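You operate a simulated robot arm through the tools that you are given. There is no shell and no other tool.

You are at the controls of a simulated robot arm. One attempt, no reset.

TASK
Put the yellow cup that says "23" from the blue table top in the inside of the wooden crate and the yellow cup that says "52" on the marked spot on the opener table. Open the catch drawer. Any order will do. Set down upright: yellow cup.

The check looks at the end state, three seconds after you hand in, the way a careful person would. Anything else that was tipped, shoved, dropped, spilled or broken makes it a failure.

THE ROBOT
A 6-joint arm with a two-finger gripper on a trunk, on a base that drives. Base frame: it is fixed to the floor where the robot stands at the start and does not move with it; the origin is under the middle of the robot, x ahead of it, y to its left, z up. Lengths are in mm, angles in degrees, forces in N, time in s.
With the tool pointing down near the work surface it reaches from about 240 to 480 mm from the robot's upright axis, wherever it stands. Its first joint turns from -115.0 to 115.0 degrees. Places, roughly: catch drawer [1800, -4300, 600]; inside of the wooden crate (48x24 cm) [360, -1080, 320]; marked spot on the opener table [2000, -3200, 700]; yellow cup [2500, -250, 750]. Payload 2.1 kg.
The TCP is the grasp point between the finger pads, 20 mm short of the fingertips. In the tool frame z runs along the fingers and y along their closing line. Largest opening 100 mm; the body of the gripper starts 63 mm behind the TCP.
Orientation is that of the tool frame in the base frame, as a unit quaternion [x, y, z, w]. With the fingers straight down and closing along the base's y, the tool's x points along the base's -x, its y along +y and its z along -z.

THE INTERFACE
- The arm moves only by the tool step_arm. Its argument "moves" is a list of rows, each an object of numbers (a shift or turn left out is 0, a gripper value left out holds the last): "tx", "ty", "tz": the shift along the base's x, y, z in units of 500 mm (1.0 is 500 mm); "ax", "ay", "az": the turn, a rotation vector about the base's x, y, z in units of 180 degrees (1.0 is 180 degrees); "jaw": the gripper command, from -1 (shut) to 1 (fully open), values between in proportion. In form: [{"tx": .., "ty": .., "tz": .., "ax": .., "ay": .., "az": .., "jaw": ..}, ...]. A call has 1 to 20 rows; each row is the pose to reach, as a shift and turn from the pose commanded when the call began. A call with a number of a shift or a turn outside -1 to 1 is refused whole. A row lasts 0.2 s, in which the tool goes at most 50 mm and 8.6 degrees; a call with a longer step from one row to the next is refused whole, and so is a gripper value outside its range. Where a pose cannot be reached the arm comes as near as it can. A force on the tool above 40 N (or 10 N above the force at the start of the call, whichever is more), or a blocked arm, ends the call early, and 0.2 s more pass. Each finger travels about 153 mm/s and halts on what it meets, pressing with about 20 N; the grip force reading is that of the motor and also rises with nothing between the fingers. The clock runs only during rows and for 0.2 s after the last one: add rows that repeat a pose to give the fingers time. The reply holds the time, the measured pose of the TCP, the force on the tool along the base axes, the opening and the grip force, in the units named above and with some noise, with the torque about the TCP (base axes, N m) and any sound that the robot's microphone picked up.
- Cameras (640 x 400 px; columns grow to the right, rows downward): "scene" is now at [20.1, 137, 1566.1]; the picture's right is [-0.02, -1.00, 0.00], its down [-0.73, 0.01, -0.68] and it looks along [0.68, -0.01, -0.73] (base axes); focal length 248 px, centre (320, 200). "wrist" rides on the gripper at [70, -19, -99] in the tool frame; the picture's right is [0.26, 0.97, 0.00], its down [-0.75, 0.20, -0.63] and it looks along [-0.61, 0.16, 0.78] (tool axes); focal length 230 px, centre (320, 200). There is no depth. A picture from a camera that has moved, and an enlarged one, comes with that camera's place and axes in the base frame and with its lens.
- snapshot(camera): a new picture of that camera. It takes no simulated time.
- lift_body(by): slides the trunk up (or, below 0, down) by that many mm; the arm and the scene camera ride with it, the base frame stays. It gives what a move gives, with no picture.
- drive_base(legs): drives the robot by 1 to 6 legs, each [ahead, turn to the left] in mm and degrees, along the robot's own axes; the way and the turn of a leg run together, so that a leg with both is an arc; at most 1500 mm and 180 degrees a leg. The arm and the cameras ride along, it lands a little off, and it stops where it bumps. It gives what a move gives.
- turn_head(pan, tilt): turns the head with the scene camera to pan (to the left, within 155 degrees either way) and tilt (down, from -29 to 69), counted from straight ahead of the robot. It gives what a move gives.
- inspect(camera, box): a new picture of the part [left, top, right, bottom] of that camera's present view, enlarged. It takes no simulated time.
- close_job(): hands the job in; it is judged then, once.

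Places have to be worked out from the pictures, the camera data and where the tool is seen. Open the gripper and draw the arm clear of the work before you hand the job in, unless the task says otherwise.

The tools are called as a command line: name --argument value ..., lists and objects as JSON in quotes. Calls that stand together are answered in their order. step_arm: Moves the arm, as the interface text tells. Its arguments: {"type":"object","properties":{"moves":{"type":"array"}},"required":["moves"]} The other tools are called the same way: lift_body (by) slides the trunk up or down; drive_base (legs) drives the base; turn_head (pan, tilt) turns the head that bears the scene camera; snapshot (camera) takes a picture; inspect (camera, box) takes an enlarged picture of a part of a camera's view; close_job () hands the job in.

At the start:

```text
t: 0.0
tool_pos: [360.6, 93.9, 1086.6]
ee_rot: [0.0, 1.0, 0.0, 0.0]
ft_force: [1.2, 0.7, -0.7]
wrist_torque: [-0.02, -0.01, -0.03]
opening: 100.1
gripper_force: 0.0
trunk travel left (down, up): [-775.0, 215.0]
robot x, y, heading: [-1.4, 0.2, 0.3]
head pan, tilt: [-1.2, 46.9]
```

scene: 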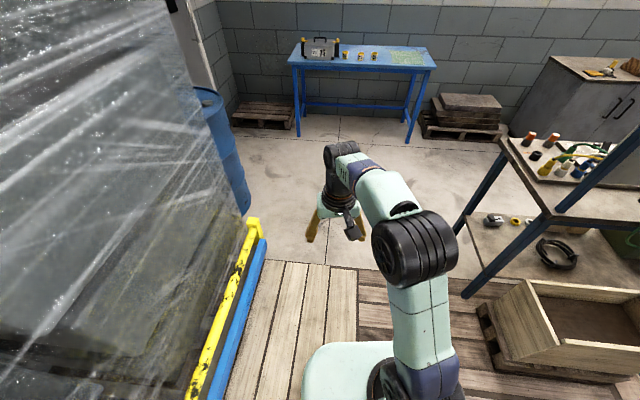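
wrist: 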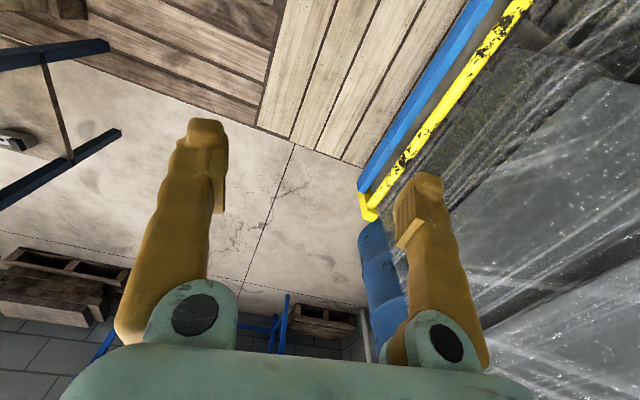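

The scene picture shows the blue table ahead with a toolbox and three small yellow cups. I take enlarged views of it to read the labels.

inspect --camera "scene" --box '[280, 20, 450, 126]'

inspect --camera "scene" --box '[440, 40, 640, 400]'

```text
3.76 times, centred on (365, 73) of scene
camera zoom: at [20.1, 137.0, 1566.1], right [-0.02, -1.0, 0.0], down [-0.73, 0.01, -0.68], along [0.68, -0.01, -0.73], focal length 934 px, centre (151, 678)
```

zoom: 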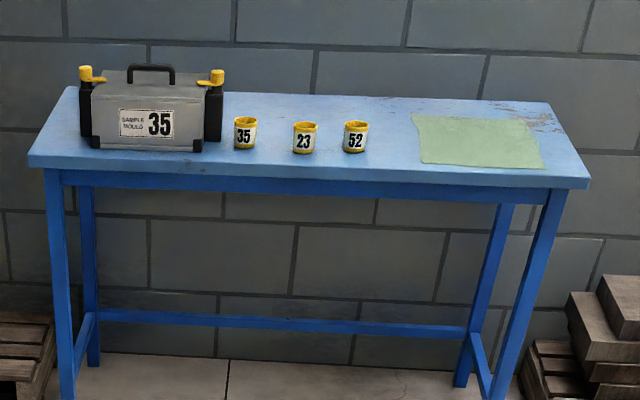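

```text
1.11 times, centred on (540, 220) of scene
camera zoom: at [20.1, 137.0, 1566.1], right [-0.02, -1.0, 0.0], down [-0.73, 0.01, -0.68], along [0.68, -0.01, -0.73], focal length 276 px, centre (76, 178)
```

zoom: 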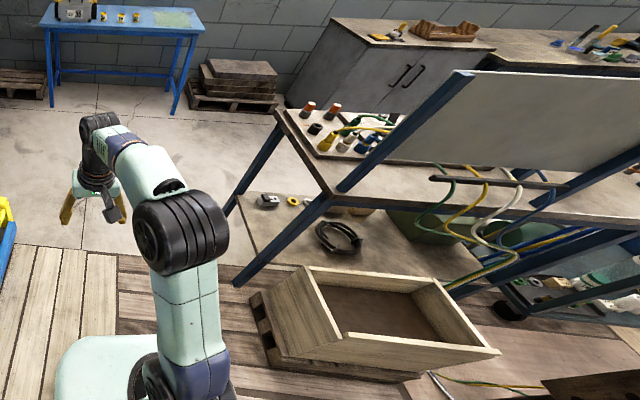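

The cups read 35, 23 and 52 from left to right, standing at about x 2600, y -200 to -400. I look round to the right to learn the lay of the room before driving.

turn_head --pan -55 --tilt 35

snapshot --camera "scene"

turn_head --pan -100 --tilt 35

snapshot --camera "scene"

turn_head --pan 10 --tilt 25

snapshot --camera "scene"

turn_head --pan -30 --tilt 60

snapshot --camera "scene"

```text
t: 1.2
tool_pos: [361.1, 93.1, 1087.1]
ee_rot: [0.0, 1.0, 0.001, 0.0]
ft_force: [-0.3, 0.2, -0.4]
wrist_torque: [0.01, 0.0, -0.02]
opening: 99.9
gripper_force: 0.0
trunk travel left (down, up): [-775.0, 215.0]
robot x, y, heading: [3.7, 1.9, 0.0]
head pan, tilt: [-55.0, 35.0]
```

```text
taken
camera scene: at [-9.0, 66.4, 1583.6], right [-0.82, -0.57, 0.0], down [-0.33, 0.47, -0.82], along [0.47, -0.67, -0.57], focal length 248 px, centre (320, 200)
```

scene: 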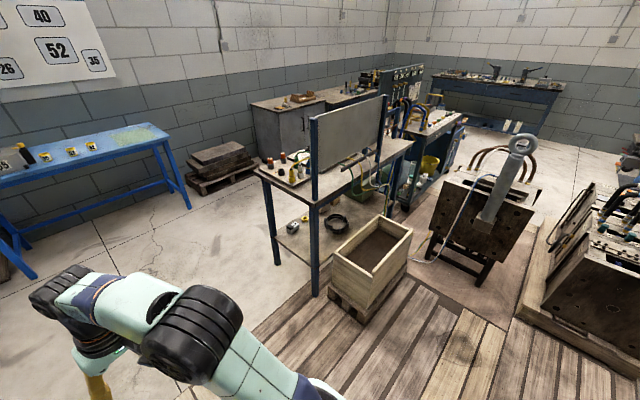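

```text
t: 2.4
tool_pos: [361.2, 93.0, 1087.9]
ee_rot: [0.0, 1.0, 0.0, 0.0]
ft_force: [1.0, 0.9, -0.7]
wrist_torque: [-0.03, 0.01, -0.02]
opening: 100.1
gripper_force: 0.1
trunk travel left (down, up): [-775.0, 215.0]
robot x, y, heading: [1.0, 2.9, -0.3]
head pan, tilt: [-100.0, 35.0]
```

```text
taken
camera scene: at [-74.8, 51.7, 1583.6], right [-0.98, 0.17, 0.0], down [0.1, 0.56, -0.82], along [-0.14, -0.81, -0.57], focal length 248 px, centre (320, 200)
```

scene: 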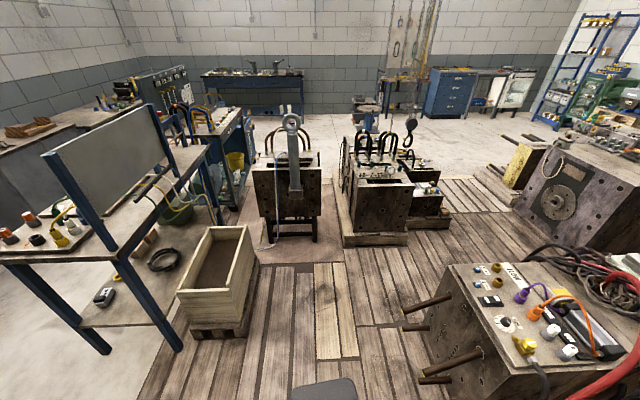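

```text
t: 4.2
tool_pos: [360.9, 94.6, 1085.6]
ee_rot: [0.0, 1.0, 0.0, -0.001]
ft_force: [-0.6, 0.1, 0.1]
wrist_torque: [-0.03, 0.0, -0.03]
opening: 100.1
gripper_force: 0.1
trunk travel left (down, up): [-775.0, 215.0]
robot x, y, heading: [1.7, -1.1, -0.1]
head pan, tilt: [10.0, 25.0]
```

```text
taken
camera scene: at [31.1, 154.4, 1599.4], right [0.17, -0.98, 0.0], down [-0.42, -0.07, -0.91], along [0.89, 0.16, -0.42], focal length 248 px, centre (320, 200)
```

scene: 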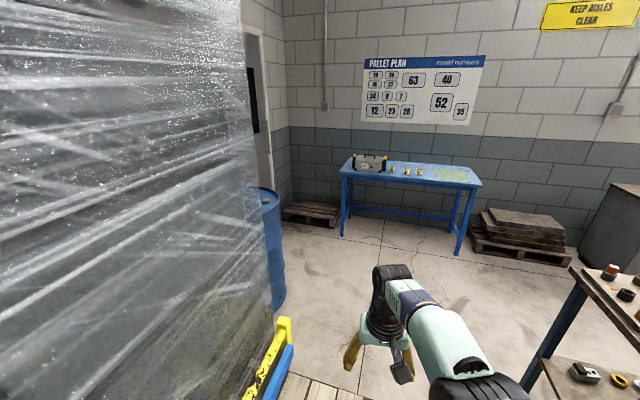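

```text
t: 5.3
tool_pos: [360.9, 94.0, 1086.8]
ee_rot: [0.0, 1.0, 0.0, -0.001]
ft_force: [-0.2, 0.5, -0.4]
wrist_torque: [-0.03, -0.03, 0.0]
opening: 100.2
gripper_force: 0.0
trunk travel left (down, up): [-775.0, 215.0]
robot x, y, heading: [2.7, 4.9, -0.0]
head pan, tilt: [-30.0, 60.0]
```

```text
taken
camera scene: at [-1.8, 105.3, 1549.4], right [-0.5, -0.87, 0.0], down [-0.75, 0.43, -0.5], along [0.43, -0.25, -0.87], focal length 248 px, centre (320, 200)
```

scene: 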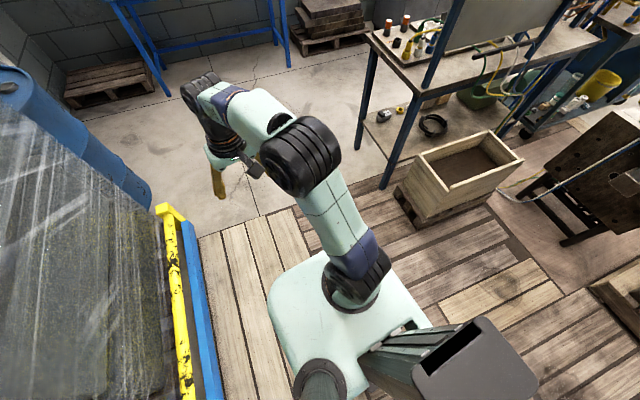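

The corridor between the wrapped pallet (left, y about +540) and the bench (right, y about -780) is clear, and the blue table stands about 2400 ahead with open legroom. I drive forward with a small shift to the right, then look again.

drive_base --legs '[[0, -10], [1300, 0], [0, 10]]'

turn_head --pan -10 --tilt 40

snapshot --camera "scene"

snapshot --camera "wrist"

```text
t: 13.3
tool_pos: [1656.1, -139.4, 1085.7]
ee_rot: [0.005, 1.0, 0.0, 0.0]
ft_force: [-0.3, 0.0, -0.7]
wrist_torque: [-0.05, -0.01, -0.03]
opening: 100.1
gripper_force: 0.0
trunk travel left (down, up): [-775.0, 215.0]
robot x, y, heading: [1291.5, -228.9, -0.5]
head pan, tilt: [-30.0, 60.0]
```

```text
t: 14.1
tool_pos: [1655.3, -139.7, 1087.0]
ee_rot: [0.005, 1.0, 0.001, 0.0]
ft_force: [-1.1, 0.2, 0.2]
wrist_torque: [-0.01, -0.03, -0.01]
opening: 99.9
gripper_force: 0.0
trunk travel left (down, up): [-775.0, 215.0]
robot x, y, heading: [1291.7, -230.2, -0.5]
head pan, tilt: [-10.0, 40.0]
```

```text
taken
camera scene: at [1318.3, -107.7, 1576.0], right [-0.18, -0.98, 0.0], down [-0.63, 0.12, -0.77], along [0.75, -0.14, -0.64], focal length 248 px, centre (320, 200)
```

scene: 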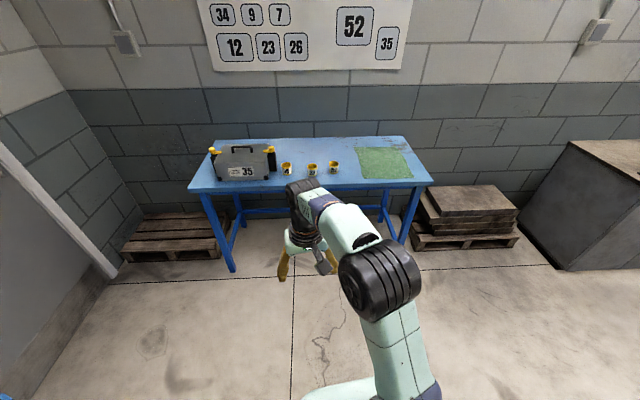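

```text
taken
camera wrist: at [1586.4, -156.4, 1185.8], right [-0.25, 0.97, 0.0], down [0.75, 0.19, 0.63], along [0.61, 0.16, -0.78], focal length 230 px, centre (320, 200)
```

wrist: 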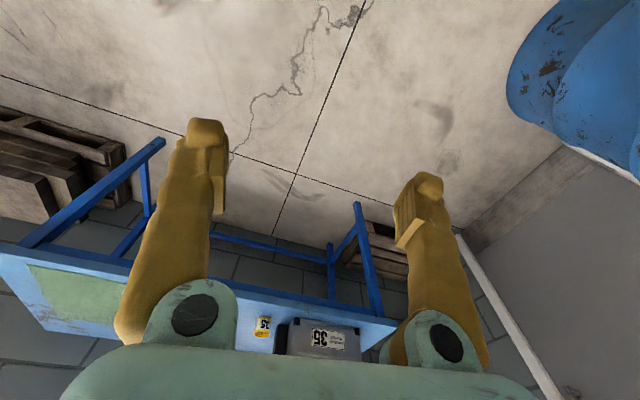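

The base landed at (1292, -230). I enlarge the table top to fix the cup positions.

inspect --camera "scene" --box '[180, 125, 440, 287]'

```text
2.46 times, centred on (310, 206) of scene
camera zoom: at [1318.3, -107.7, 1576.0], right [-0.18, -0.98, 0.0], down [-0.63, 0.12, -0.77], along [0.75, -0.14, -0.64], focal length 611 px, centre (345, 185)
```

zoom: 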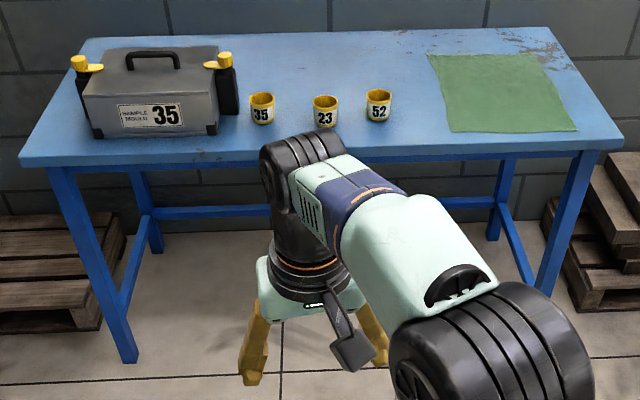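

I enlarge the right-hand part for leg positions, so that I know the table's height and front edge.

inspect --camera "scene" --box '[340, 130, 440, 260]'

inspect --camera "scene" --box '[265, 145, 355, 200]'

```text
3.08 times, centred on (390, 195) of scene
camera zoom: at [1318.3, -107.7, 1576.0], right [-0.18, -0.98, 0.0], down [-0.63, 0.12, -0.77], along [0.75, -0.14, -0.64], focal length 764 px, centre (105, 215)
```

zoom: 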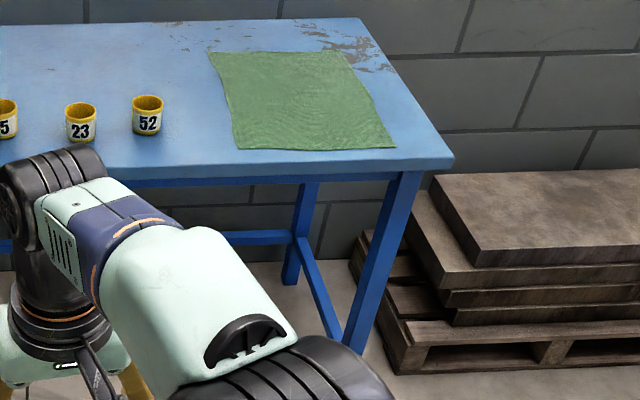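

```text
7.11 times, centred on (310, 172) of scene
camera zoom: at [1318.3, -107.7, 1576.0], right [-0.18, -0.98, 0.0], down [-0.63, 0.12, -0.77], along [0.75, -0.14, -0.64], focal length 1765 px, centre (391, 396)
```

zoom: 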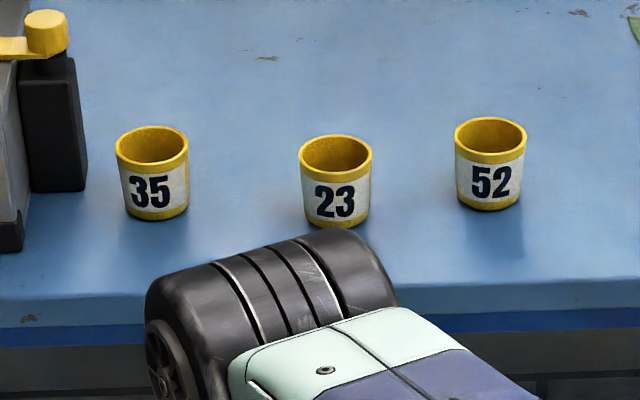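

Rays from the two viewpoints put cup 23 at about (2462, -272), with its rim at z about 850 and the table top near 795. The cups are about 55 mm wide and 52 mm tall, empty, and the table's front edge near them is at x about 2358. I drive ahead 760 mm at the present height, with the tool tip near 1067, well above everything on the table.

drive_base --legs '[[760, 0]]'

turn_head --pan -10 --tilt 55

snapshot --camera "scene"

snapshot --camera "wrist"

```text
t: 18.2
tool_pos: [2410.7, -157.4, 1086.1]
ee_rot: [0.012, 1.0, 0.0, -0.001]
ft_force: [-0.5, -0.3, -0.1]
wrist_torque: [-0.01, 0.04, -0.01]
opening: 100.0
gripper_force: 0.0
trunk travel left (down, up): [-775.0, 215.0]
robot x, y, heading: [2047.2, -241.3, -1.0]
head pan, tilt: [-10.0, 40.0]
```

```text
t: 18.9
tool_pos: [2410.0, -157.7, 1087.3]
ee_rot: [0.011, 1.0, 0.0, 0.0]
ft_force: [1.0, -0.3, 0.2]
wrist_torque: [0.0, 0.0, 0.0]
opening: 100.0
gripper_force: 0.0
trunk travel left (down, up): [-775.0, 215.0]
robot x, y, heading: [2047.3, -242.3, -1.3]
head pan, tilt: [-10.0, 55.0]
```

```text
taken
camera scene: at [2061.1, -117.0, 1555.4], right [-0.2, -0.98, 0.0], down [-0.8, 0.16, -0.57], along [0.56, -0.11, -0.82], focal length 248 px, centre (320, 200)
```

scene: 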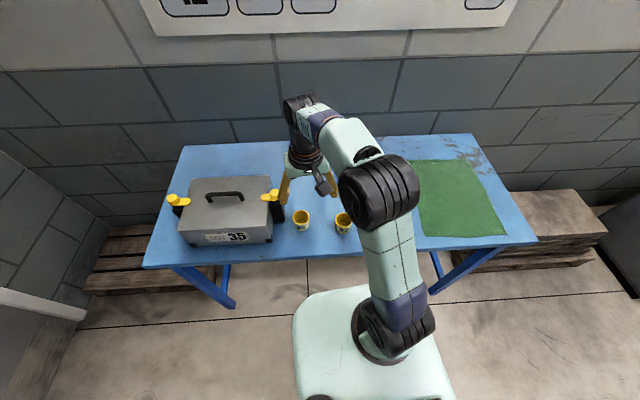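

```text
taken
camera wrist: at [2340.9, -172.2, 1185.8], right [-0.24, 0.97, 0.0], down [0.75, 0.18, 0.63], along [0.61, 0.15, -0.78], focal length 230 px, centre (320, 200)
```

wrist: 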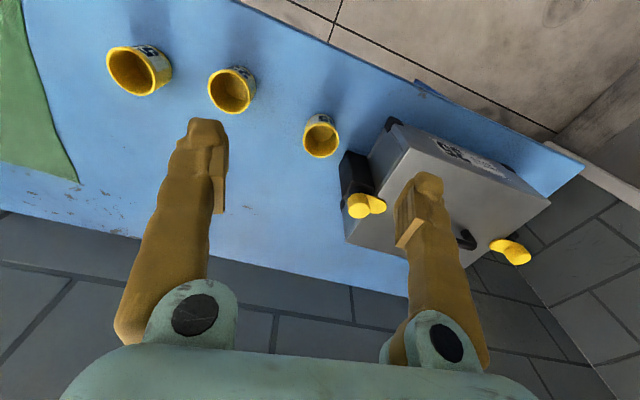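

Cup 23 is visible in both cameras now. I enlarge both views to triangulate the rims.

inspect --camera "scene" --box '[270, 190, 370, 252]'

inspect --camera "wrist" --box '[90, 30, 350, 190]'

```text
6.40 times, centred on (320, 221) of scene
camera zoom: at [2061.1, -117.0, 1555.4], right [-0.2, -0.98, 0.0], down [-0.8, 0.16, -0.57], along [0.56, -0.11, -0.82], focal length 1589 px, centre (320, 66)
```

zoom: 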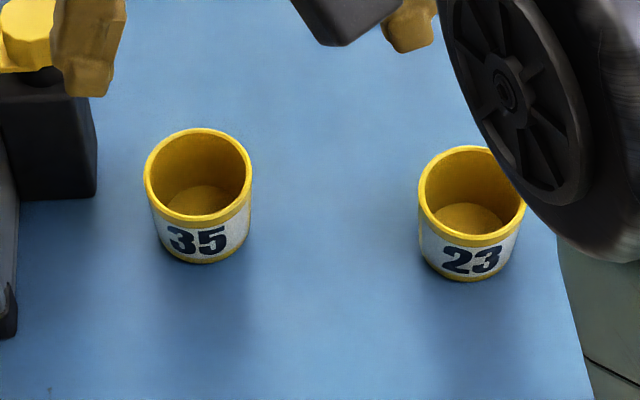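

```text
2.46 times, centred on (220, 110) of wrist
camera zoom: at [2340.9, -172.2, 1185.8], right [-0.24, 0.97, 0.0], down [0.75, 0.18, 0.63], along [0.61, 0.15, -0.78], focal length 566 px, centre (566, 422)
```

zoom: 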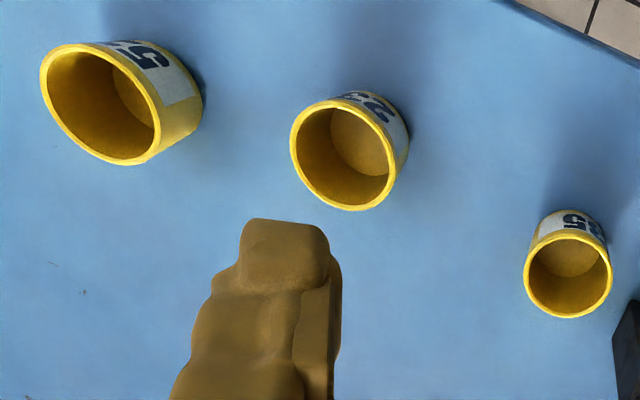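

Both cameras agree on cup 23: rim centre (2451, -274, 849), about 55 mm wide. Cup 52 is at (2455, -398) and cup 35 at (2490, -135). I move the open gripper to a hover above cup 23.

step_arm --moves '[{"tx": 0.02, "ty": -0.058, "tz": 0, "jaw": 1}, {"tx": 0.041, "ty": -0.116, "tz": 0}, {"tx": 0.062, "ty": -0.175, "tz": 0}, {"tx": 0.082, "ty": -0.233, "tz": 0}, {"tx": 0.082, "ty": -0.233, "tz": -0.08}, {"tx": 0.082, "ty": -0.233, "tz": -0.16}, {"tx": 0.082, "ty": -0.233, "tz": -0.24}, {"tx": 0.082, "ty": -0.233, "tz": -0.274}, {"tx": 0.082, "ty": -0.233, "tz": -0.274}]'

snapshot --camera "wrist"

snapshot --camera "scene"

```text
t: 20.9
tool_pos: [2451.0, -275.0, 949.2]
ee_rot: [0.011, 1.0, 0.0, 0.0]
ft_force: [0.2, -0.6, 0.5]
wrist_torque: [-0.03, 0.01, -0.01]
opening: 100.2
gripper_force: 0.1
trunk travel left (down, up): [-775.0, 215.0]
robot x, y, heading: [2046.6, -240.6, -1.5]
head pan, tilt: [-10.0, 55.0]
```

```text
taken
camera wrist: at [2382.1, -289.7, 1048.1], right [-0.24, 0.97, 0.0], down [0.75, 0.18, 0.63], along [0.61, 0.15, -0.78], focal length 230 px, centre (320, 200)
```

wrist: 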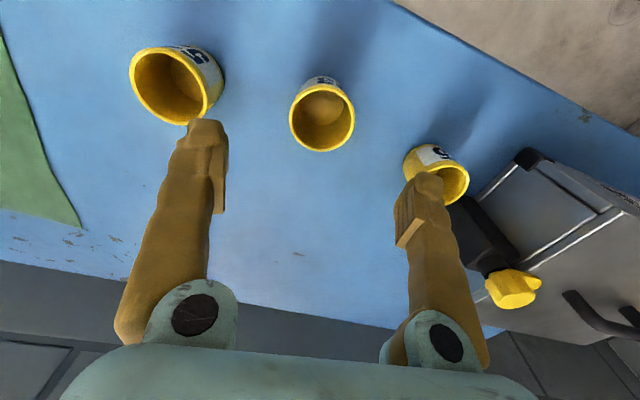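

```text
taken
camera scene: at [2060.9, -117.2, 1555.4], right [-0.2, -0.98, 0.0], down [-0.8, 0.16, -0.57], along [0.56, -0.11, -0.82], focal length 248 px, centre (320, 200)
```

scene: 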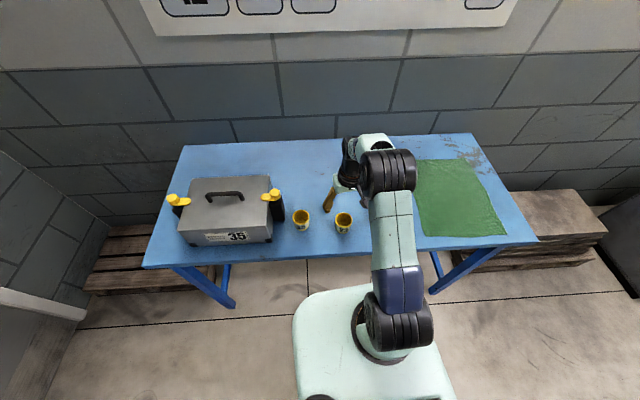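

The hover is confirmed: the wrist view puts the rim at (2449, -272), within 3 mm of the tool. I descend slowly to z 829 and close.

step_arm --moves '[{"tx": -0.002, "ty": 0.004, "tz": -0.05, "jaw": 1}, {"tx": -0.002, "ty": 0.004, "tz": -0.1}, {"tx": -0.002, "ty": 0.004, "tz": -0.14}, {"tx": -0.002, "ty": 0.004, "tz": -0.18}, {"tx": -0.002, "ty": 0.004, "tz": -0.21}, {"tx": -0.002, "ty": 0.004, "tz": -0.238}, {"tx": -0.002, "ty": 0.004, "tz": -0.238}]'

snapshot --camera "wrist"

```text
t: 22.5
tool_pos: [2449.3, -272.0, 830.4]
ee_rot: [0.011, 1.0, 0.0, -0.001]
ft_force: [-0.1, 0.7, -0.4]
wrist_torque: [0.04, -0.02, 0.0]
opening: 99.9
gripper_force: 0.1
trunk travel left (down, up): [-775.0, 215.0]
robot x, y, heading: [2047.9, -240.6, -1.2]
head pan, tilt: [-10.0, 55.0]
```

```text
taken
camera wrist: at [2380.8, -286.9, 929.1], right [-0.24, 0.97, 0.0], down [0.75, 0.18, 0.63], along [0.61, 0.15, -0.78], focal length 230 px, centre (320, 200)
```

wrist: 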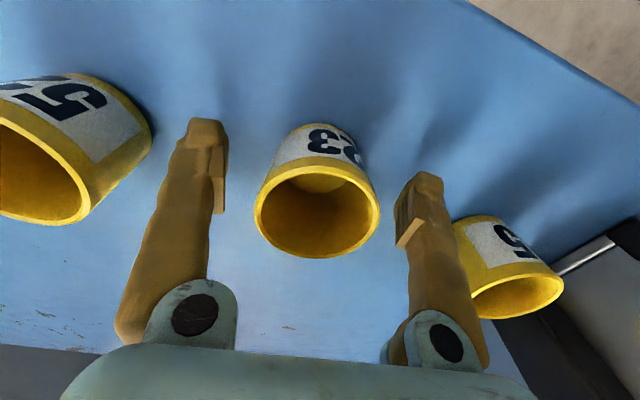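

The cup sits centred between the pads with no contact. I close the gripper in place.

step_arm --moves '[{"jaw": 0.3}, {"jaw": 0.0}, {"jaw": -0.3}, {"jaw": -0.6}, {"jaw": -0.6}]'

snapshot --camera "wrist"

```text
t: 23.7
tool_pos: [2450.4, -272.3, 831.1]
ee_rot: [0.012, 1.0, -0.001, 0.0]
ft_force: [0.7, 0.2, 0.1]
wrist_torque: [0.01, 0.01, 0.01]
opening: 50.6
gripper_force: 20.1
trunk travel left (down, up): [-775.0, 215.0]
robot x, y, heading: [2049.5, -242.6, -1.3]
head pan, tilt: [-10.0, 55.0]
```

```text
taken
camera wrist: at [2380.9, -286.8, 929.3], right [-0.24, 0.97, 0.0], down [0.75, 0.18, 0.63], along [0.61, 0.15, -0.78], focal length 230 px, centre (320, 200)
```

wrist: 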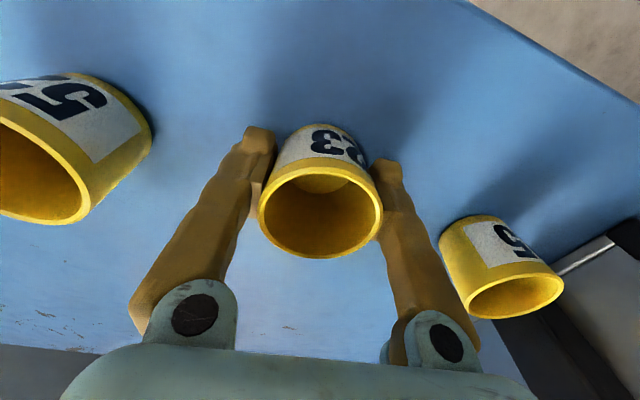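

The grip holds the cup: opening 50.6 mm, 20 N. I lift straight up.

step_arm --moves '[{"tz": 0.02, "jaw": -0.6}, {"tz": 0.06}, {"tz": 0.11}, {"tz": 0.16}, {"tz": 0.21}, {"tz": 0.26}, {"tz": 0.31}, {"tz": 0.36}, {"tz": 0.41}, {"tz": 0.46}, {"tz": 0.5}, {"tz": 0.5}]'

snapshot --camera "wrist"

snapshot --camera "scene"

```text
t: 26.3
tool_pos: [2448.8, -270.7, 1082.1]
ee_rot: [0.012, 1.0, 0.0, -0.001]
ft_force: [-0.2, 0.1, -1.2]
wrist_torque: [0.0, 0.03, 0.02]
opening: 50.7
gripper_force: 20.0
trunk travel left (down, up): [-775.0, 215.0]
robot x, y, heading: [2043.8, -243.3, -1.4]
head pan, tilt: [-10.0, 55.0]
```

```text
taken
camera wrist: at [2380.1, -285.2, 1180.3], right [-0.24, 0.97, 0.0], down [0.75, 0.18, 0.63], along [0.61, 0.15, -0.78], focal length 230 px, centre (320, 200)
```

wrist: 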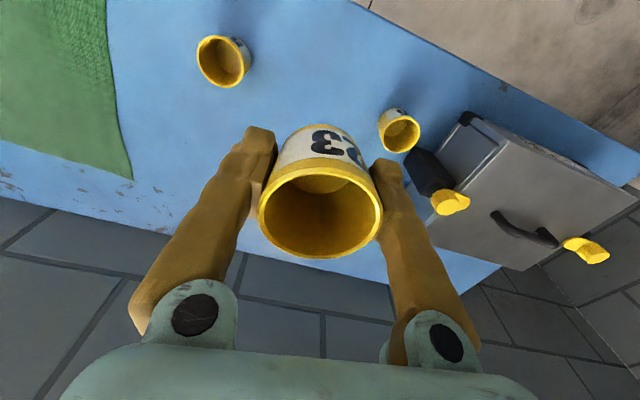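

```text
taken
camera scene: at [2061.3, -117.1, 1555.4], right [-0.2, -0.98, 0.0], down [-0.8, 0.16, -0.57], along [0.56, -0.11, -0.82], focal length 248 px, centre (320, 200)
```

scene: 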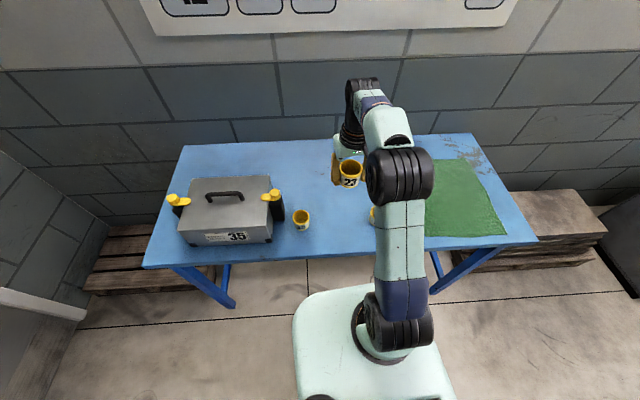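

The cup is lifted and level. Before driving I look straight down around the robot to judge the size of its base.

turn_head --pan -150 --tilt 69

snapshot --camera "scene"

turn_head --pan -80 --tilt 69

snapshot --camera "scene"

turn_head --pan 60 --tilt 69

snapshot --camera "scene"

turn_head --pan 150 --tilt 40

snapshot --camera "scene"

```text
t: 28.6
tool_pos: [2449.0, -271.6, 1081.3]
ee_rot: [0.011, 1.0, 0.0, 0.001]
ft_force: [0.1, -0.6, -0.9]
wrist_torque: [0.02, 0.01, 0.0]
opening: 50.8
gripper_force: 19.7
trunk travel left (down, up): [-775.0, 215.0]
robot x, y, heading: [2048.0, -243.5, -1.4]
head pan, tilt: [-150.0, 68.8]
```

```text
taken
camera scene: at [1941.4, -129.9, 1540.0], right [-0.48, 0.88, 0.0], down [0.82, 0.45, -0.36], along [-0.32, -0.17, -0.93], focal length 248 px, centre (320, 200)
```

scene: 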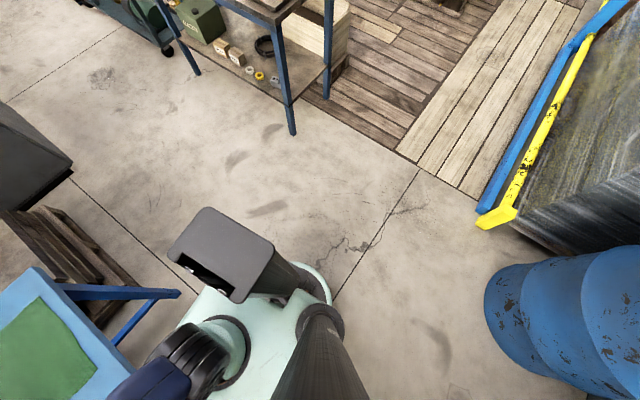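

```text
t: 30.0
tool_pos: [2448.8, -269.8, 1080.8]
ee_rot: [0.011, 1.0, 0.0, 0.0]
ft_force: [0.2, 0.8, -0.3]
wrist_torque: [-0.03, -0.02, -0.01]
opening: 50.7
gripper_force: 20.0
trunk travel left (down, up): [-775.0, 215.0]
robot x, y, heading: [2050.2, -244.4, -1.2]
head pan, tilt: [-80.0, 68.8]
```

```text
taken
camera scene: at [1998.8, -158.3, 1540.0], right [-0.99, -0.15, 0.0], down [-0.14, 0.92, -0.36], along [0.05, -0.36, -0.93], focal length 248 px, centre (320, 200)
```

scene: 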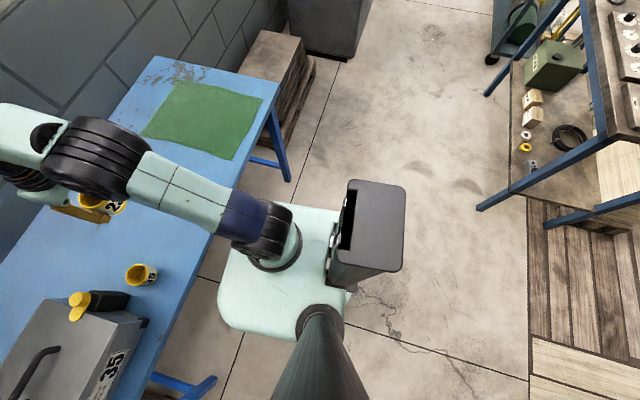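

```text
t: 32.2
tool_pos: [2449.2, -270.3, 1080.2]
ee_rot: [0.011, 1.0, 0.0, 0.001]
ft_force: [0.3, 0.4, -0.9]
wrist_torque: [-0.02, 0.0, 0.01]
opening: 50.7
gripper_force: 19.6
trunk travel left (down, up): [-775.0, 215.0]
robot x, y, heading: [2046.8, -242.9, -1.2]
head pan, tilt: [60.0, 68.8]
```

```text
taken
camera scene: at [2019.6, -55.2, 1539.9], right [0.85, -0.52, 0.0], down [-0.48, -0.8, -0.36], along [0.19, 0.31, -0.93], focal length 248 px, centre (320, 200)
```

scene: 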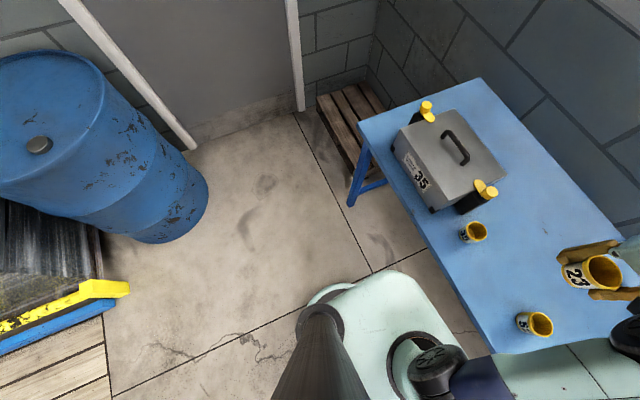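

```text
t: 33.9
tool_pos: [2450.0, -269.7, 1080.7]
ee_rot: [0.01, 1.0, 0.0, 0.0]
ft_force: [-0.6, -0.2, -0.4]
wrist_torque: [-0.03, 0.01, 0.0]
opening: 50.4
gripper_force: 20.2
trunk travel left (down, up): [-775.0, 215.0]
robot x, y, heading: [2046.6, -245.9, -1.3]
head pan, tilt: [150.0, 40.0]
```

```text
taken
camera scene: at [1917.9, -58.6, 1576.0], right [0.52, 0.85, 0.0], down [0.55, -0.33, -0.77], along [-0.65, 0.4, -0.64], focal length 248 px, centre (320, 200)
```

scene: 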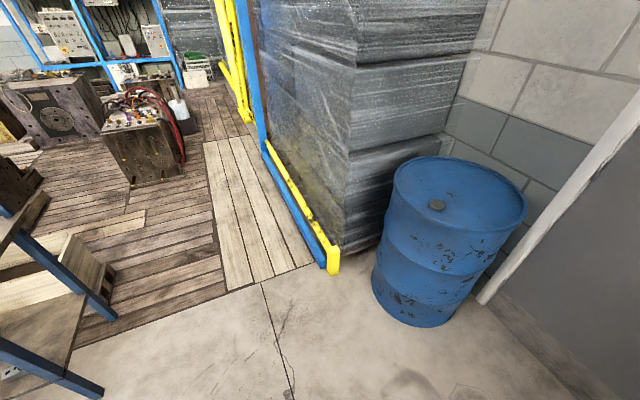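

The robot's footprint is small (about ±190 mm) and the way back is free. The crate lies at about x 230–530, y -830 to -1330, beside the bench leg at (614, -785). I drive backward along the corridor with the cup held at 1080.

drive_base --legs '[[-900, 0], [-820, 1]]'

turn_head --pan -80 --tilt 50

snapshot --camera "scene"

```text
t: 42.5
tool_pos: [740.6, -227.2, 1080.7]
ee_rot: [0.011, 1.0, -0.001, 0.001]
ft_force: [-0.2, -0.5, 0.1]
wrist_torque: [-0.02, 0.02, -0.03]
opening: 50.5
gripper_force: 20.0
trunk travel left (down, up): [-775.0, 215.0]
robot x, y, heading: [337.6, -198.9, -1.2]
head pan, tilt: [150.0, 40.0]
```

```text
t: 45.8
tool_pos: [740.8, -227.3, 1080.7]
ee_rot: [0.011, 1.0, 0.0, 0.0]
ft_force: [-0.2, -0.6, -0.6]
wrist_torque: [0.0, 0.0, -0.01]
opening: 50.8
gripper_force: 19.6
trunk travel left (down, up): [-775.0, 215.0]
robot x, y, heading: [339.2, -198.2, -1.5]
head pan, tilt: [-80.0, 50.0]
```

```text
taken
camera scene: at [293.6, -136.1, 1561.9], right [-0.99, -0.15, 0.0], down [-0.12, 0.76, -0.64], along [0.1, -0.64, -0.77], focal length 248 px, centre (320, 200)
```

scene: 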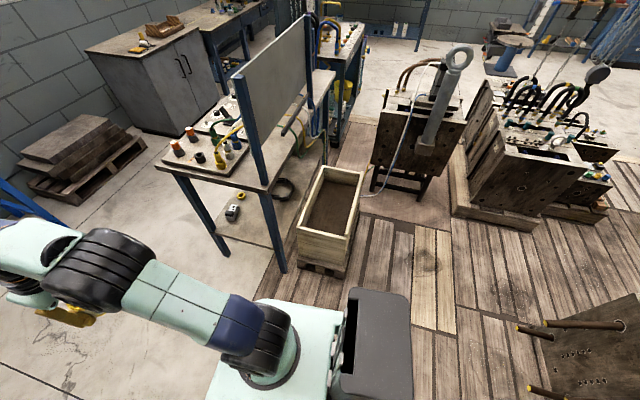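

I enlarge the crate to measure its rim and floor.

inspect --camera "scene" --box '[260, 150, 400, 290]'

```text
2.86 times, centred on (330, 220) of scene
camera zoom: at [293.6, -136.1, 1561.9], right [-0.99, -0.15, 0.0], down [-0.12, 0.76, -0.64], along [0.1, -0.64, -0.77], focal length 709 px, centre (291, 143)
```

zoom: 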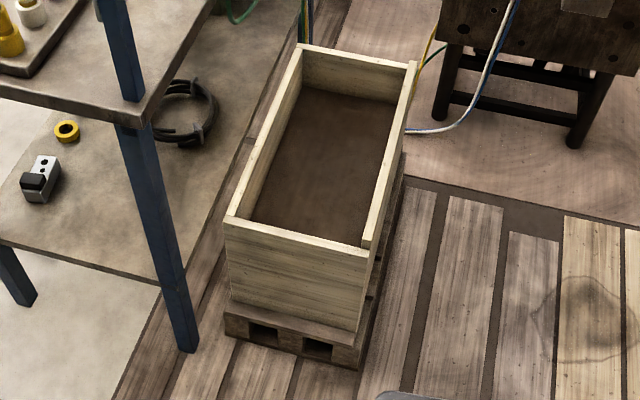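

The crate rim is at z about 431, its floor at about 308, its centre line tilted some 8°, and its near wall at y -834 to -871. I turn to face -y and move up to about y -555, keeping short of the crate's pallet (near edge about y -791).

drive_base --legs '[[0, -88.6], [340, 0]]'

turn_head --pan 0 --tilt 60

snapshot --camera "scene"

snapshot --camera "wrist"

```text
t: 51.7
tool_pos: [336.3, -938.3, 1082.3]
ee_rot: [0.699, 0.715, -0.001, 0.001]
ft_force: [0.5, 0.6, -0.5]
wrist_torque: [-0.01, 0.0, -0.01]
opening: 50.0
gripper_force: 20.6
trunk travel left (down, up): [-775.0, 215.0]
robot x, y, heading: [346.3, -535.6, -88.7]
head pan, tilt: [-80.0, 50.0]
```

```text
t: 53.3
tool_pos: [336.3, -939.1, 1081.4]
ee_rot: [0.699, 0.715, 0.001, 0.0]
ft_force: [-0.4, 0.3, -0.6]
wrist_torque: [-0.01, 0.0, -0.01]
opening: 50.3
gripper_force: 20.3
trunk travel left (down, up): [-775.0, 215.0]
robot x, y, heading: [346.6, -538.3, -88.5]
head pan, tilt: [0.0, 60.0]
```

```text
taken
camera scene: at [485.9, -541.5, 1549.3], right [-1.0, -0.02, 0.0], down [-0.02, 0.87, -0.5], along [0.01, -0.5, -0.87], focal length 248 px, centre (320, 200)
```

scene: 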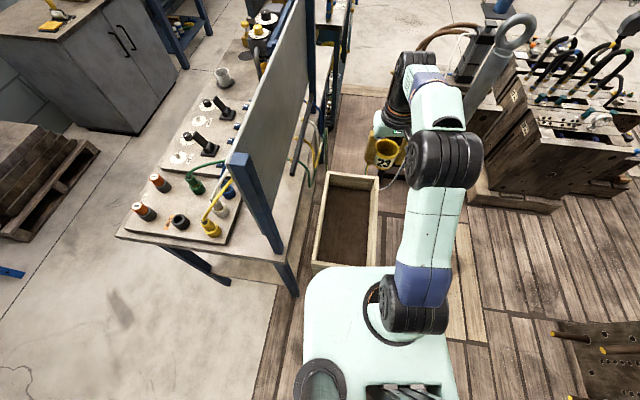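

```text
taken
camera wrist: at [316.8, -868.4, 1180.0], right [0.96, 0.28, 0.0], down [0.22, -0.75, 0.63], along [0.18, -0.6, -0.78], focal length 230 px, centre (320, 200)
```

wrist: 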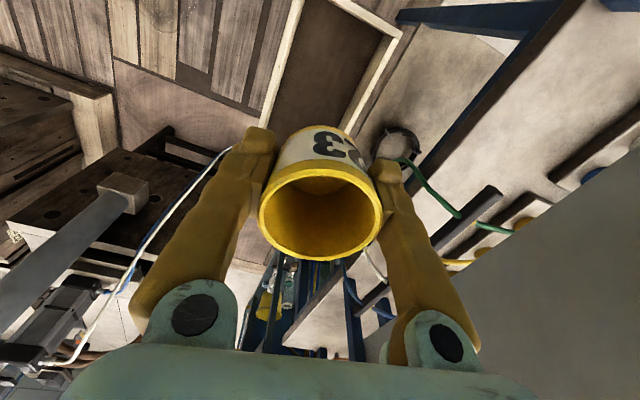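

The stance is right: robot at (346, -537) facing -y, tool at (336, -939). I lower the trunk 480 mm, which leaves the cup's bottom about 140 mm above the crate rim.

lift_body --by -480

snapshot --camera "scene"

snapshot --camera "wrist"

```text
refused: -480 is not a number from -400 to 400
```

```text
taken
camera scene: at [485.9, -541.5, 1549.3], right [-1.0, -0.02, 0.0], down [-0.02, 0.87, -0.5], along [0.01, -0.5, -0.87], focal length 248 px, centre (320, 200)
```

scene: 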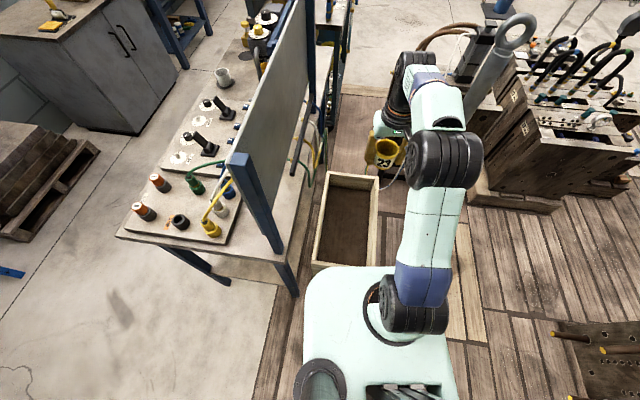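

```text
taken
camera wrist: at [316.8, -868.4, 1180.0], right [0.96, 0.28, 0.0], down [0.22, -0.75, 0.63], along [0.18, -0.6, -0.78], focal length 230 px, centre (320, 200)
```

wrist: 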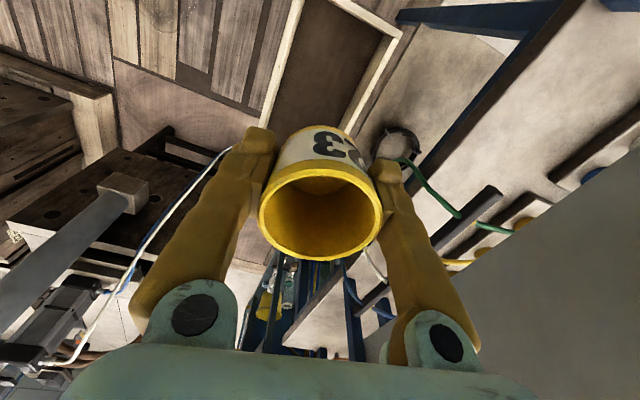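

A single slide is limited to 400 mm, so I lower by 300 first and check.

lift_body --by -300

snapshot --camera "scene"

snapshot --camera "wrist"

```text
t: 56.3
tool_pos: [336.1, -939.2, 780.9]
ee_rot: [0.699, 0.715, 0.0, 0.001]
ft_force: [-0.8, -0.2, -0.6]
wrist_torque: [-0.02, 0.03, -0.01]
opening: 50.2
gripper_force: 19.6
trunk travel left (down, up): [-475.0, 515.0]
robot x, y, heading: [344.9, -536.0, -88.7]
head pan, tilt: [0.0, 60.0]
```

```text
taken
camera scene: at [486.0, -541.4, 1249.4], right [-1.0, -0.02, 0.0], down [-0.02, 0.87, -0.5], along [0.01, -0.5, -0.87], focal length 248 px, centre (320, 200)
```

scene: 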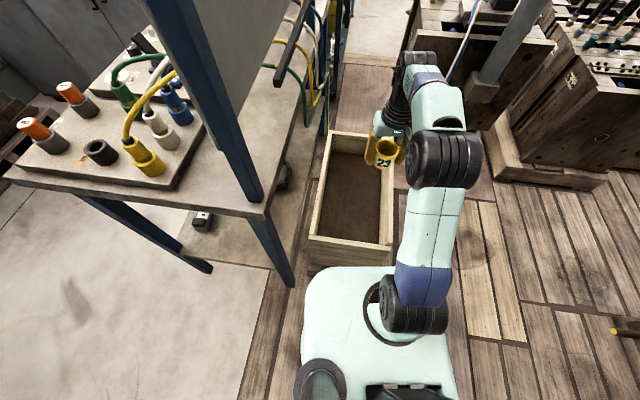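

```text
taken
camera wrist: at [316.8, -868.4, 880.0], right [0.96, 0.28, 0.0], down [0.22, -0.75, 0.63], along [0.18, -0.6, -0.78], focal length 230 px, centre (320, 200)
```

wrist: 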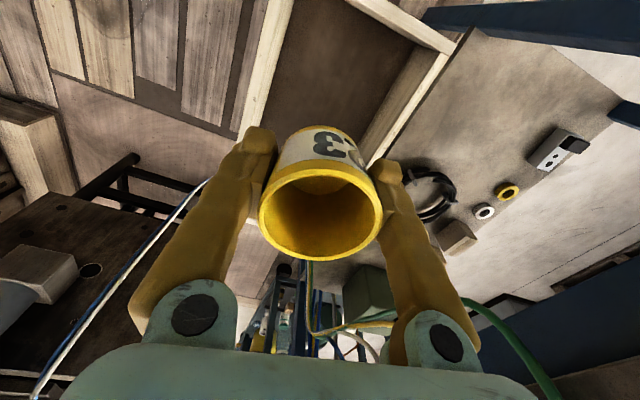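

The crate corners measured again agree with the earlier ones; the centre line at y -1000 is at x about 372. I shift the tool over (372, -1000) at this height, then lower the trunk another 190 mm.

step_arm --moves '[{"tx": 0.018, "ty": -0.03, "jaw": -0.6}, {"tx": 0.036, "ty": -0.06}, {"tx": 0.054, "ty": -0.09}, {"tx": 0.072, "ty": -0.122}, {"tx": 0.072, "ty": -0.122}]'

lift_body --by -190

snapshot --camera "scene"

snapshot --camera "wrist"

```text
t: 57.5
tool_pos: [371.3, -988.2, 777.2]
ee_rot: [0.699, 0.715, 0.0, 0.0]
ft_force: [0.5, 0.1, -0.6]
wrist_torque: [0.02, 0.01, 0.0]
opening: 50.5
gripper_force: 20.5
out of reach, approached as far as the arm can: row 4, 5
trunk travel left (down, up): [-475.0, 515.0]
robot x, y, heading: [343.2, -535.4, -89.0]
head pan, tilt: [0.0, 60.0]
```

```text
t: 59.5
tool_pos: [371.2, -988.0, 586.8]
ee_rot: [0.699, 0.715, 0.0, 0.0]
ft_force: [0.5, -1.0, -0.2]
wrist_torque: [0.0, 0.0, -0.01]
opening: 50.1
gripper_force: 20.2
trunk travel left (down, up): [-285.0, 705.0]
robot x, y, heading: [346.5, -539.8, -88.5]
head pan, tilt: [0.0, 60.0]
```

```text
taken
camera scene: at [486.0, -541.4, 1059.4], right [-1.0, -0.02, 0.0], down [-0.02, 0.87, -0.5], along [0.01, -0.5, -0.87], focal length 248 px, centre (320, 200)
```

scene: 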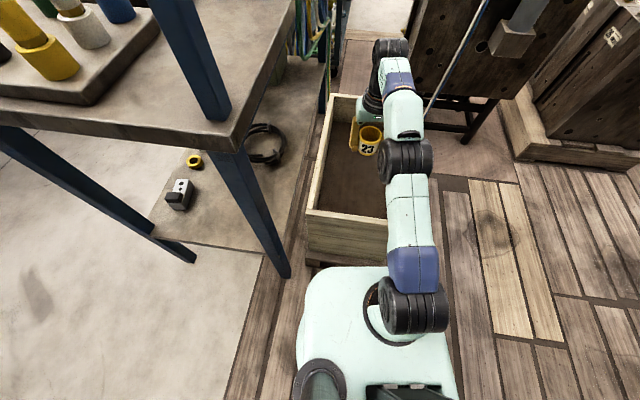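

```text
taken
camera wrist: at [351.8, -916.5, 685.1], right [0.96, 0.28, 0.0], down [0.22, -0.75, 0.63], along [0.18, -0.6, -0.78], focal length 230 px, centre (320, 200)
```

wrist: 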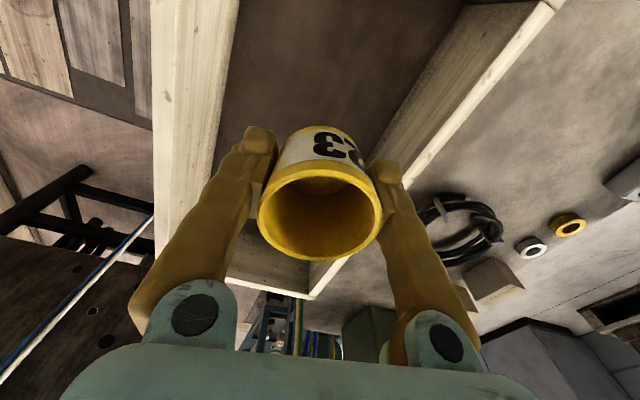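

At this height the arm reaches only to y -988, which is still well inside the crate (near inner wall at about y -865). I descend towards z 372 and check before the final approach.

step_arm --moves '[{"tz": -0.04, "jaw": -0.6}, {"tz": -0.08}, {"tz": -0.12}, {"tz": -0.16}, {"tz": -0.2}, {"tz": -0.24}, {"tz": -0.28}, {"tz": -0.32}, {"tz": -0.36}, {"tz": -0.4}, {"tz": -0.43}, {"tz": -0.43}]'

snapshot --camera "scene"

snapshot --camera "wrist"

```text
t: 62.1
tool_pos: [372.7, -988.8, 370.9]
ee_rot: [0.699, 0.716, 0.0, -0.001]
ft_force: [-0.1, 0.4, -0.9]
wrist_torque: [0.0, -0.01, 0.0]
opening: 50.3
gripper_force: 20.1
trunk travel left (down, up): [-285.0, 705.0]
robot x, y, heading: [348.1, -534.6, -88.8]
head pan, tilt: [0.0, 60.0]
```

```text
taken
camera scene: at [486.0, -541.5, 1059.3], right [-1.0, -0.02, 0.0], down [-0.02, 0.87, -0.5], along [0.01, -0.5, -0.87], focal length 248 px, centre (320, 200)
```

scene: 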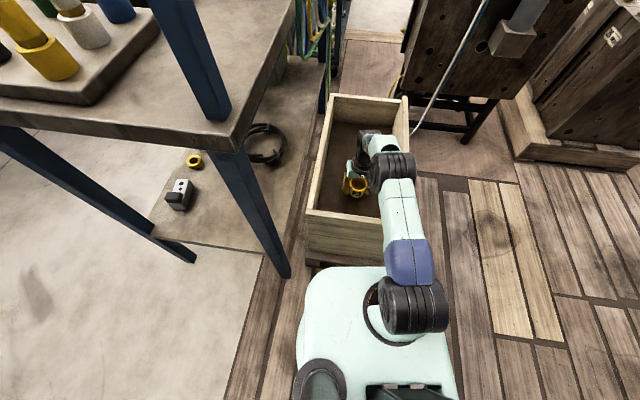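

```text
taken
camera wrist: at [352.3, -916.7, 469.6], right [0.96, 0.28, 0.0], down [0.22, -0.75, 0.63], along [0.18, -0.6, -0.78], focal length 230 px, centre (320, 200)
```

wrist: 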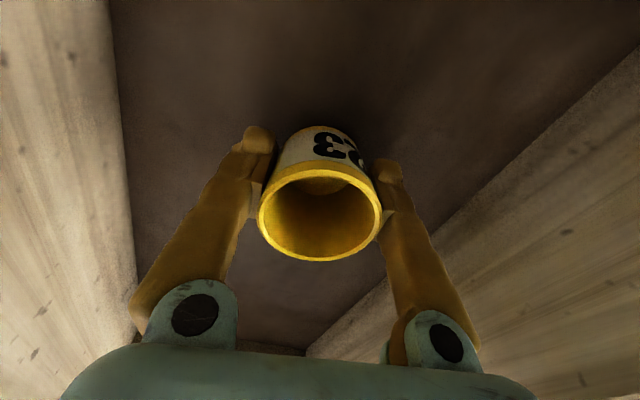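

The cup is centred in the crate, still above the floor. I go down to about z 346 in small rows and read the force.

step_arm --moves '[{"tz": -0.012, "jaw": -0.6}, {"tz": -0.024}, {"tz": -0.036}, {"tz": -0.046}, {"tz": -0.05}, {"tz": -0.05}]'

inspect --camera "wrist" --box '[220, 90, 420, 270]'

inspect --camera "scene" --box '[300, 120, 420, 230]'

```text
t: 63.5
tool_pos: [370.7, -987.3, 350.2]
ee_rot: [0.699, 0.715, -0.004, 0.003]
ft_force: [3.5, -4.3, 36.3]
wrist_torque: [0.02, -0.09, 0.04]
opening: 48.8
gripper_force: 19.5
trunk travel left (down, up): [-285.0, 705.0]
robot x, y, heading: [346.8, -534.7, -88.6]
head pan, tilt: [0.0, 60.0]
```

```text
2.22 times, centred on (320, 180) of wrist
camera zoom: at [351.6, -915.5, 448.1], right [0.96, 0.28, 0.0], down [0.22, -0.74, 0.64], along [0.18, -0.61, -0.77], focal length 511 px, centre (320, 244)
```

zoom: 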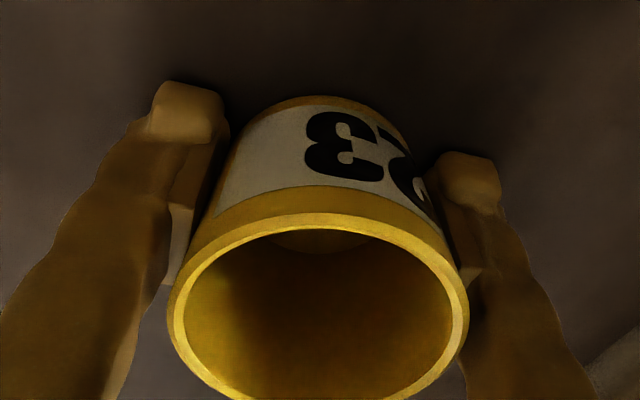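

```text
3.64 times, centred on (360, 175) of scene
camera zoom: at [486.0, -536.5, 1059.5], right [-1.0, -0.02, 0.0], down [-0.02, 0.86, -0.5], along [0.01, -0.5, -0.86], focal length 903 px, centre (174, 291)
```

zoom: 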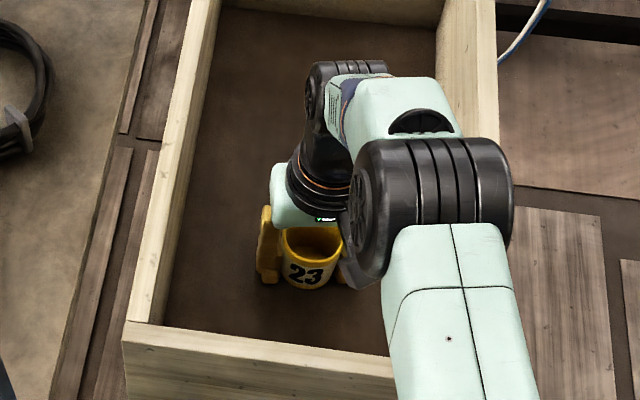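

The cup touched down at z about 351: 36 N upward, so the crate floor is near 320. I relax the command by 4 mm to unload it and read the force again.

step_arm --moves '[{"tz": 0.004, "jaw": -0.6}, {"tz": 0.008}, {"tz": 0.008}]'

inspect --camera "wrist" --box '[220, 90, 420, 270]'

```text
t: 64.3
tool_pos: [371.3, -987.2, 349.0]
ee_rot: [0.699, 0.715, 0.0, -0.001]
ft_force: [0.2, -5.3, 11.9]
wrist_torque: [-0.26, -0.09, -0.01]
opening: 48.7
gripper_force: 20.0
trunk travel left (down, up): [-285.0, 705.0]
robot x, y, heading: [346.9, -539.8, -88.5]
head pan, tilt: [0.0, 60.0]
```

```text
2.22 times, centred on (320, 180) of wrist
camera zoom: at [351.6, -915.7, 449.0], right [0.96, 0.28, 0.0], down [0.22, -0.75, 0.63], along [0.18, -0.6, -0.78], focal length 511 px, centre (320, 244)
```

zoom: 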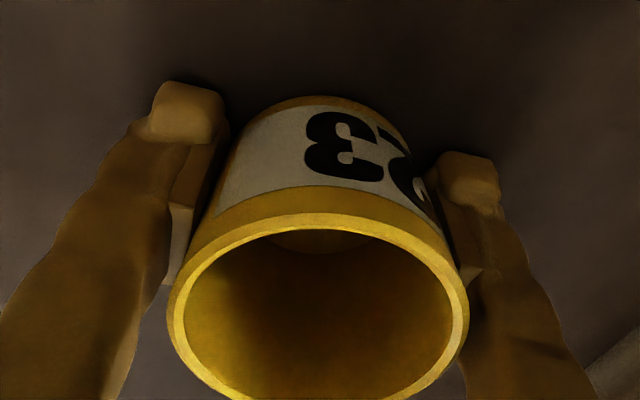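

Still 12 N of load, so I raise a further 1.5 mm to bring it close to zero before opening.

step_arm --moves '[{"tz": 0.003, "jaw": -0.6}, {"tz": 0.003}, {"tz": 0.003}]'

```text
t: 65.2
tool_pos: [371.3, -988.1, 352.4]
ee_rot: [0.699, 0.715, 0.0, -0.001]
ft_force: [0.4, -0.2, -0.6]
wrist_torque: [0.01, -0.02, -0.03]
opening: 49.2
gripper_force: 20.0
trunk travel left (down, up): [-285.0, 705.0]
robot x, y, heading: [347.2, -537.6, -89.0]
head pan, tilt: [0.0, 60.0]
```

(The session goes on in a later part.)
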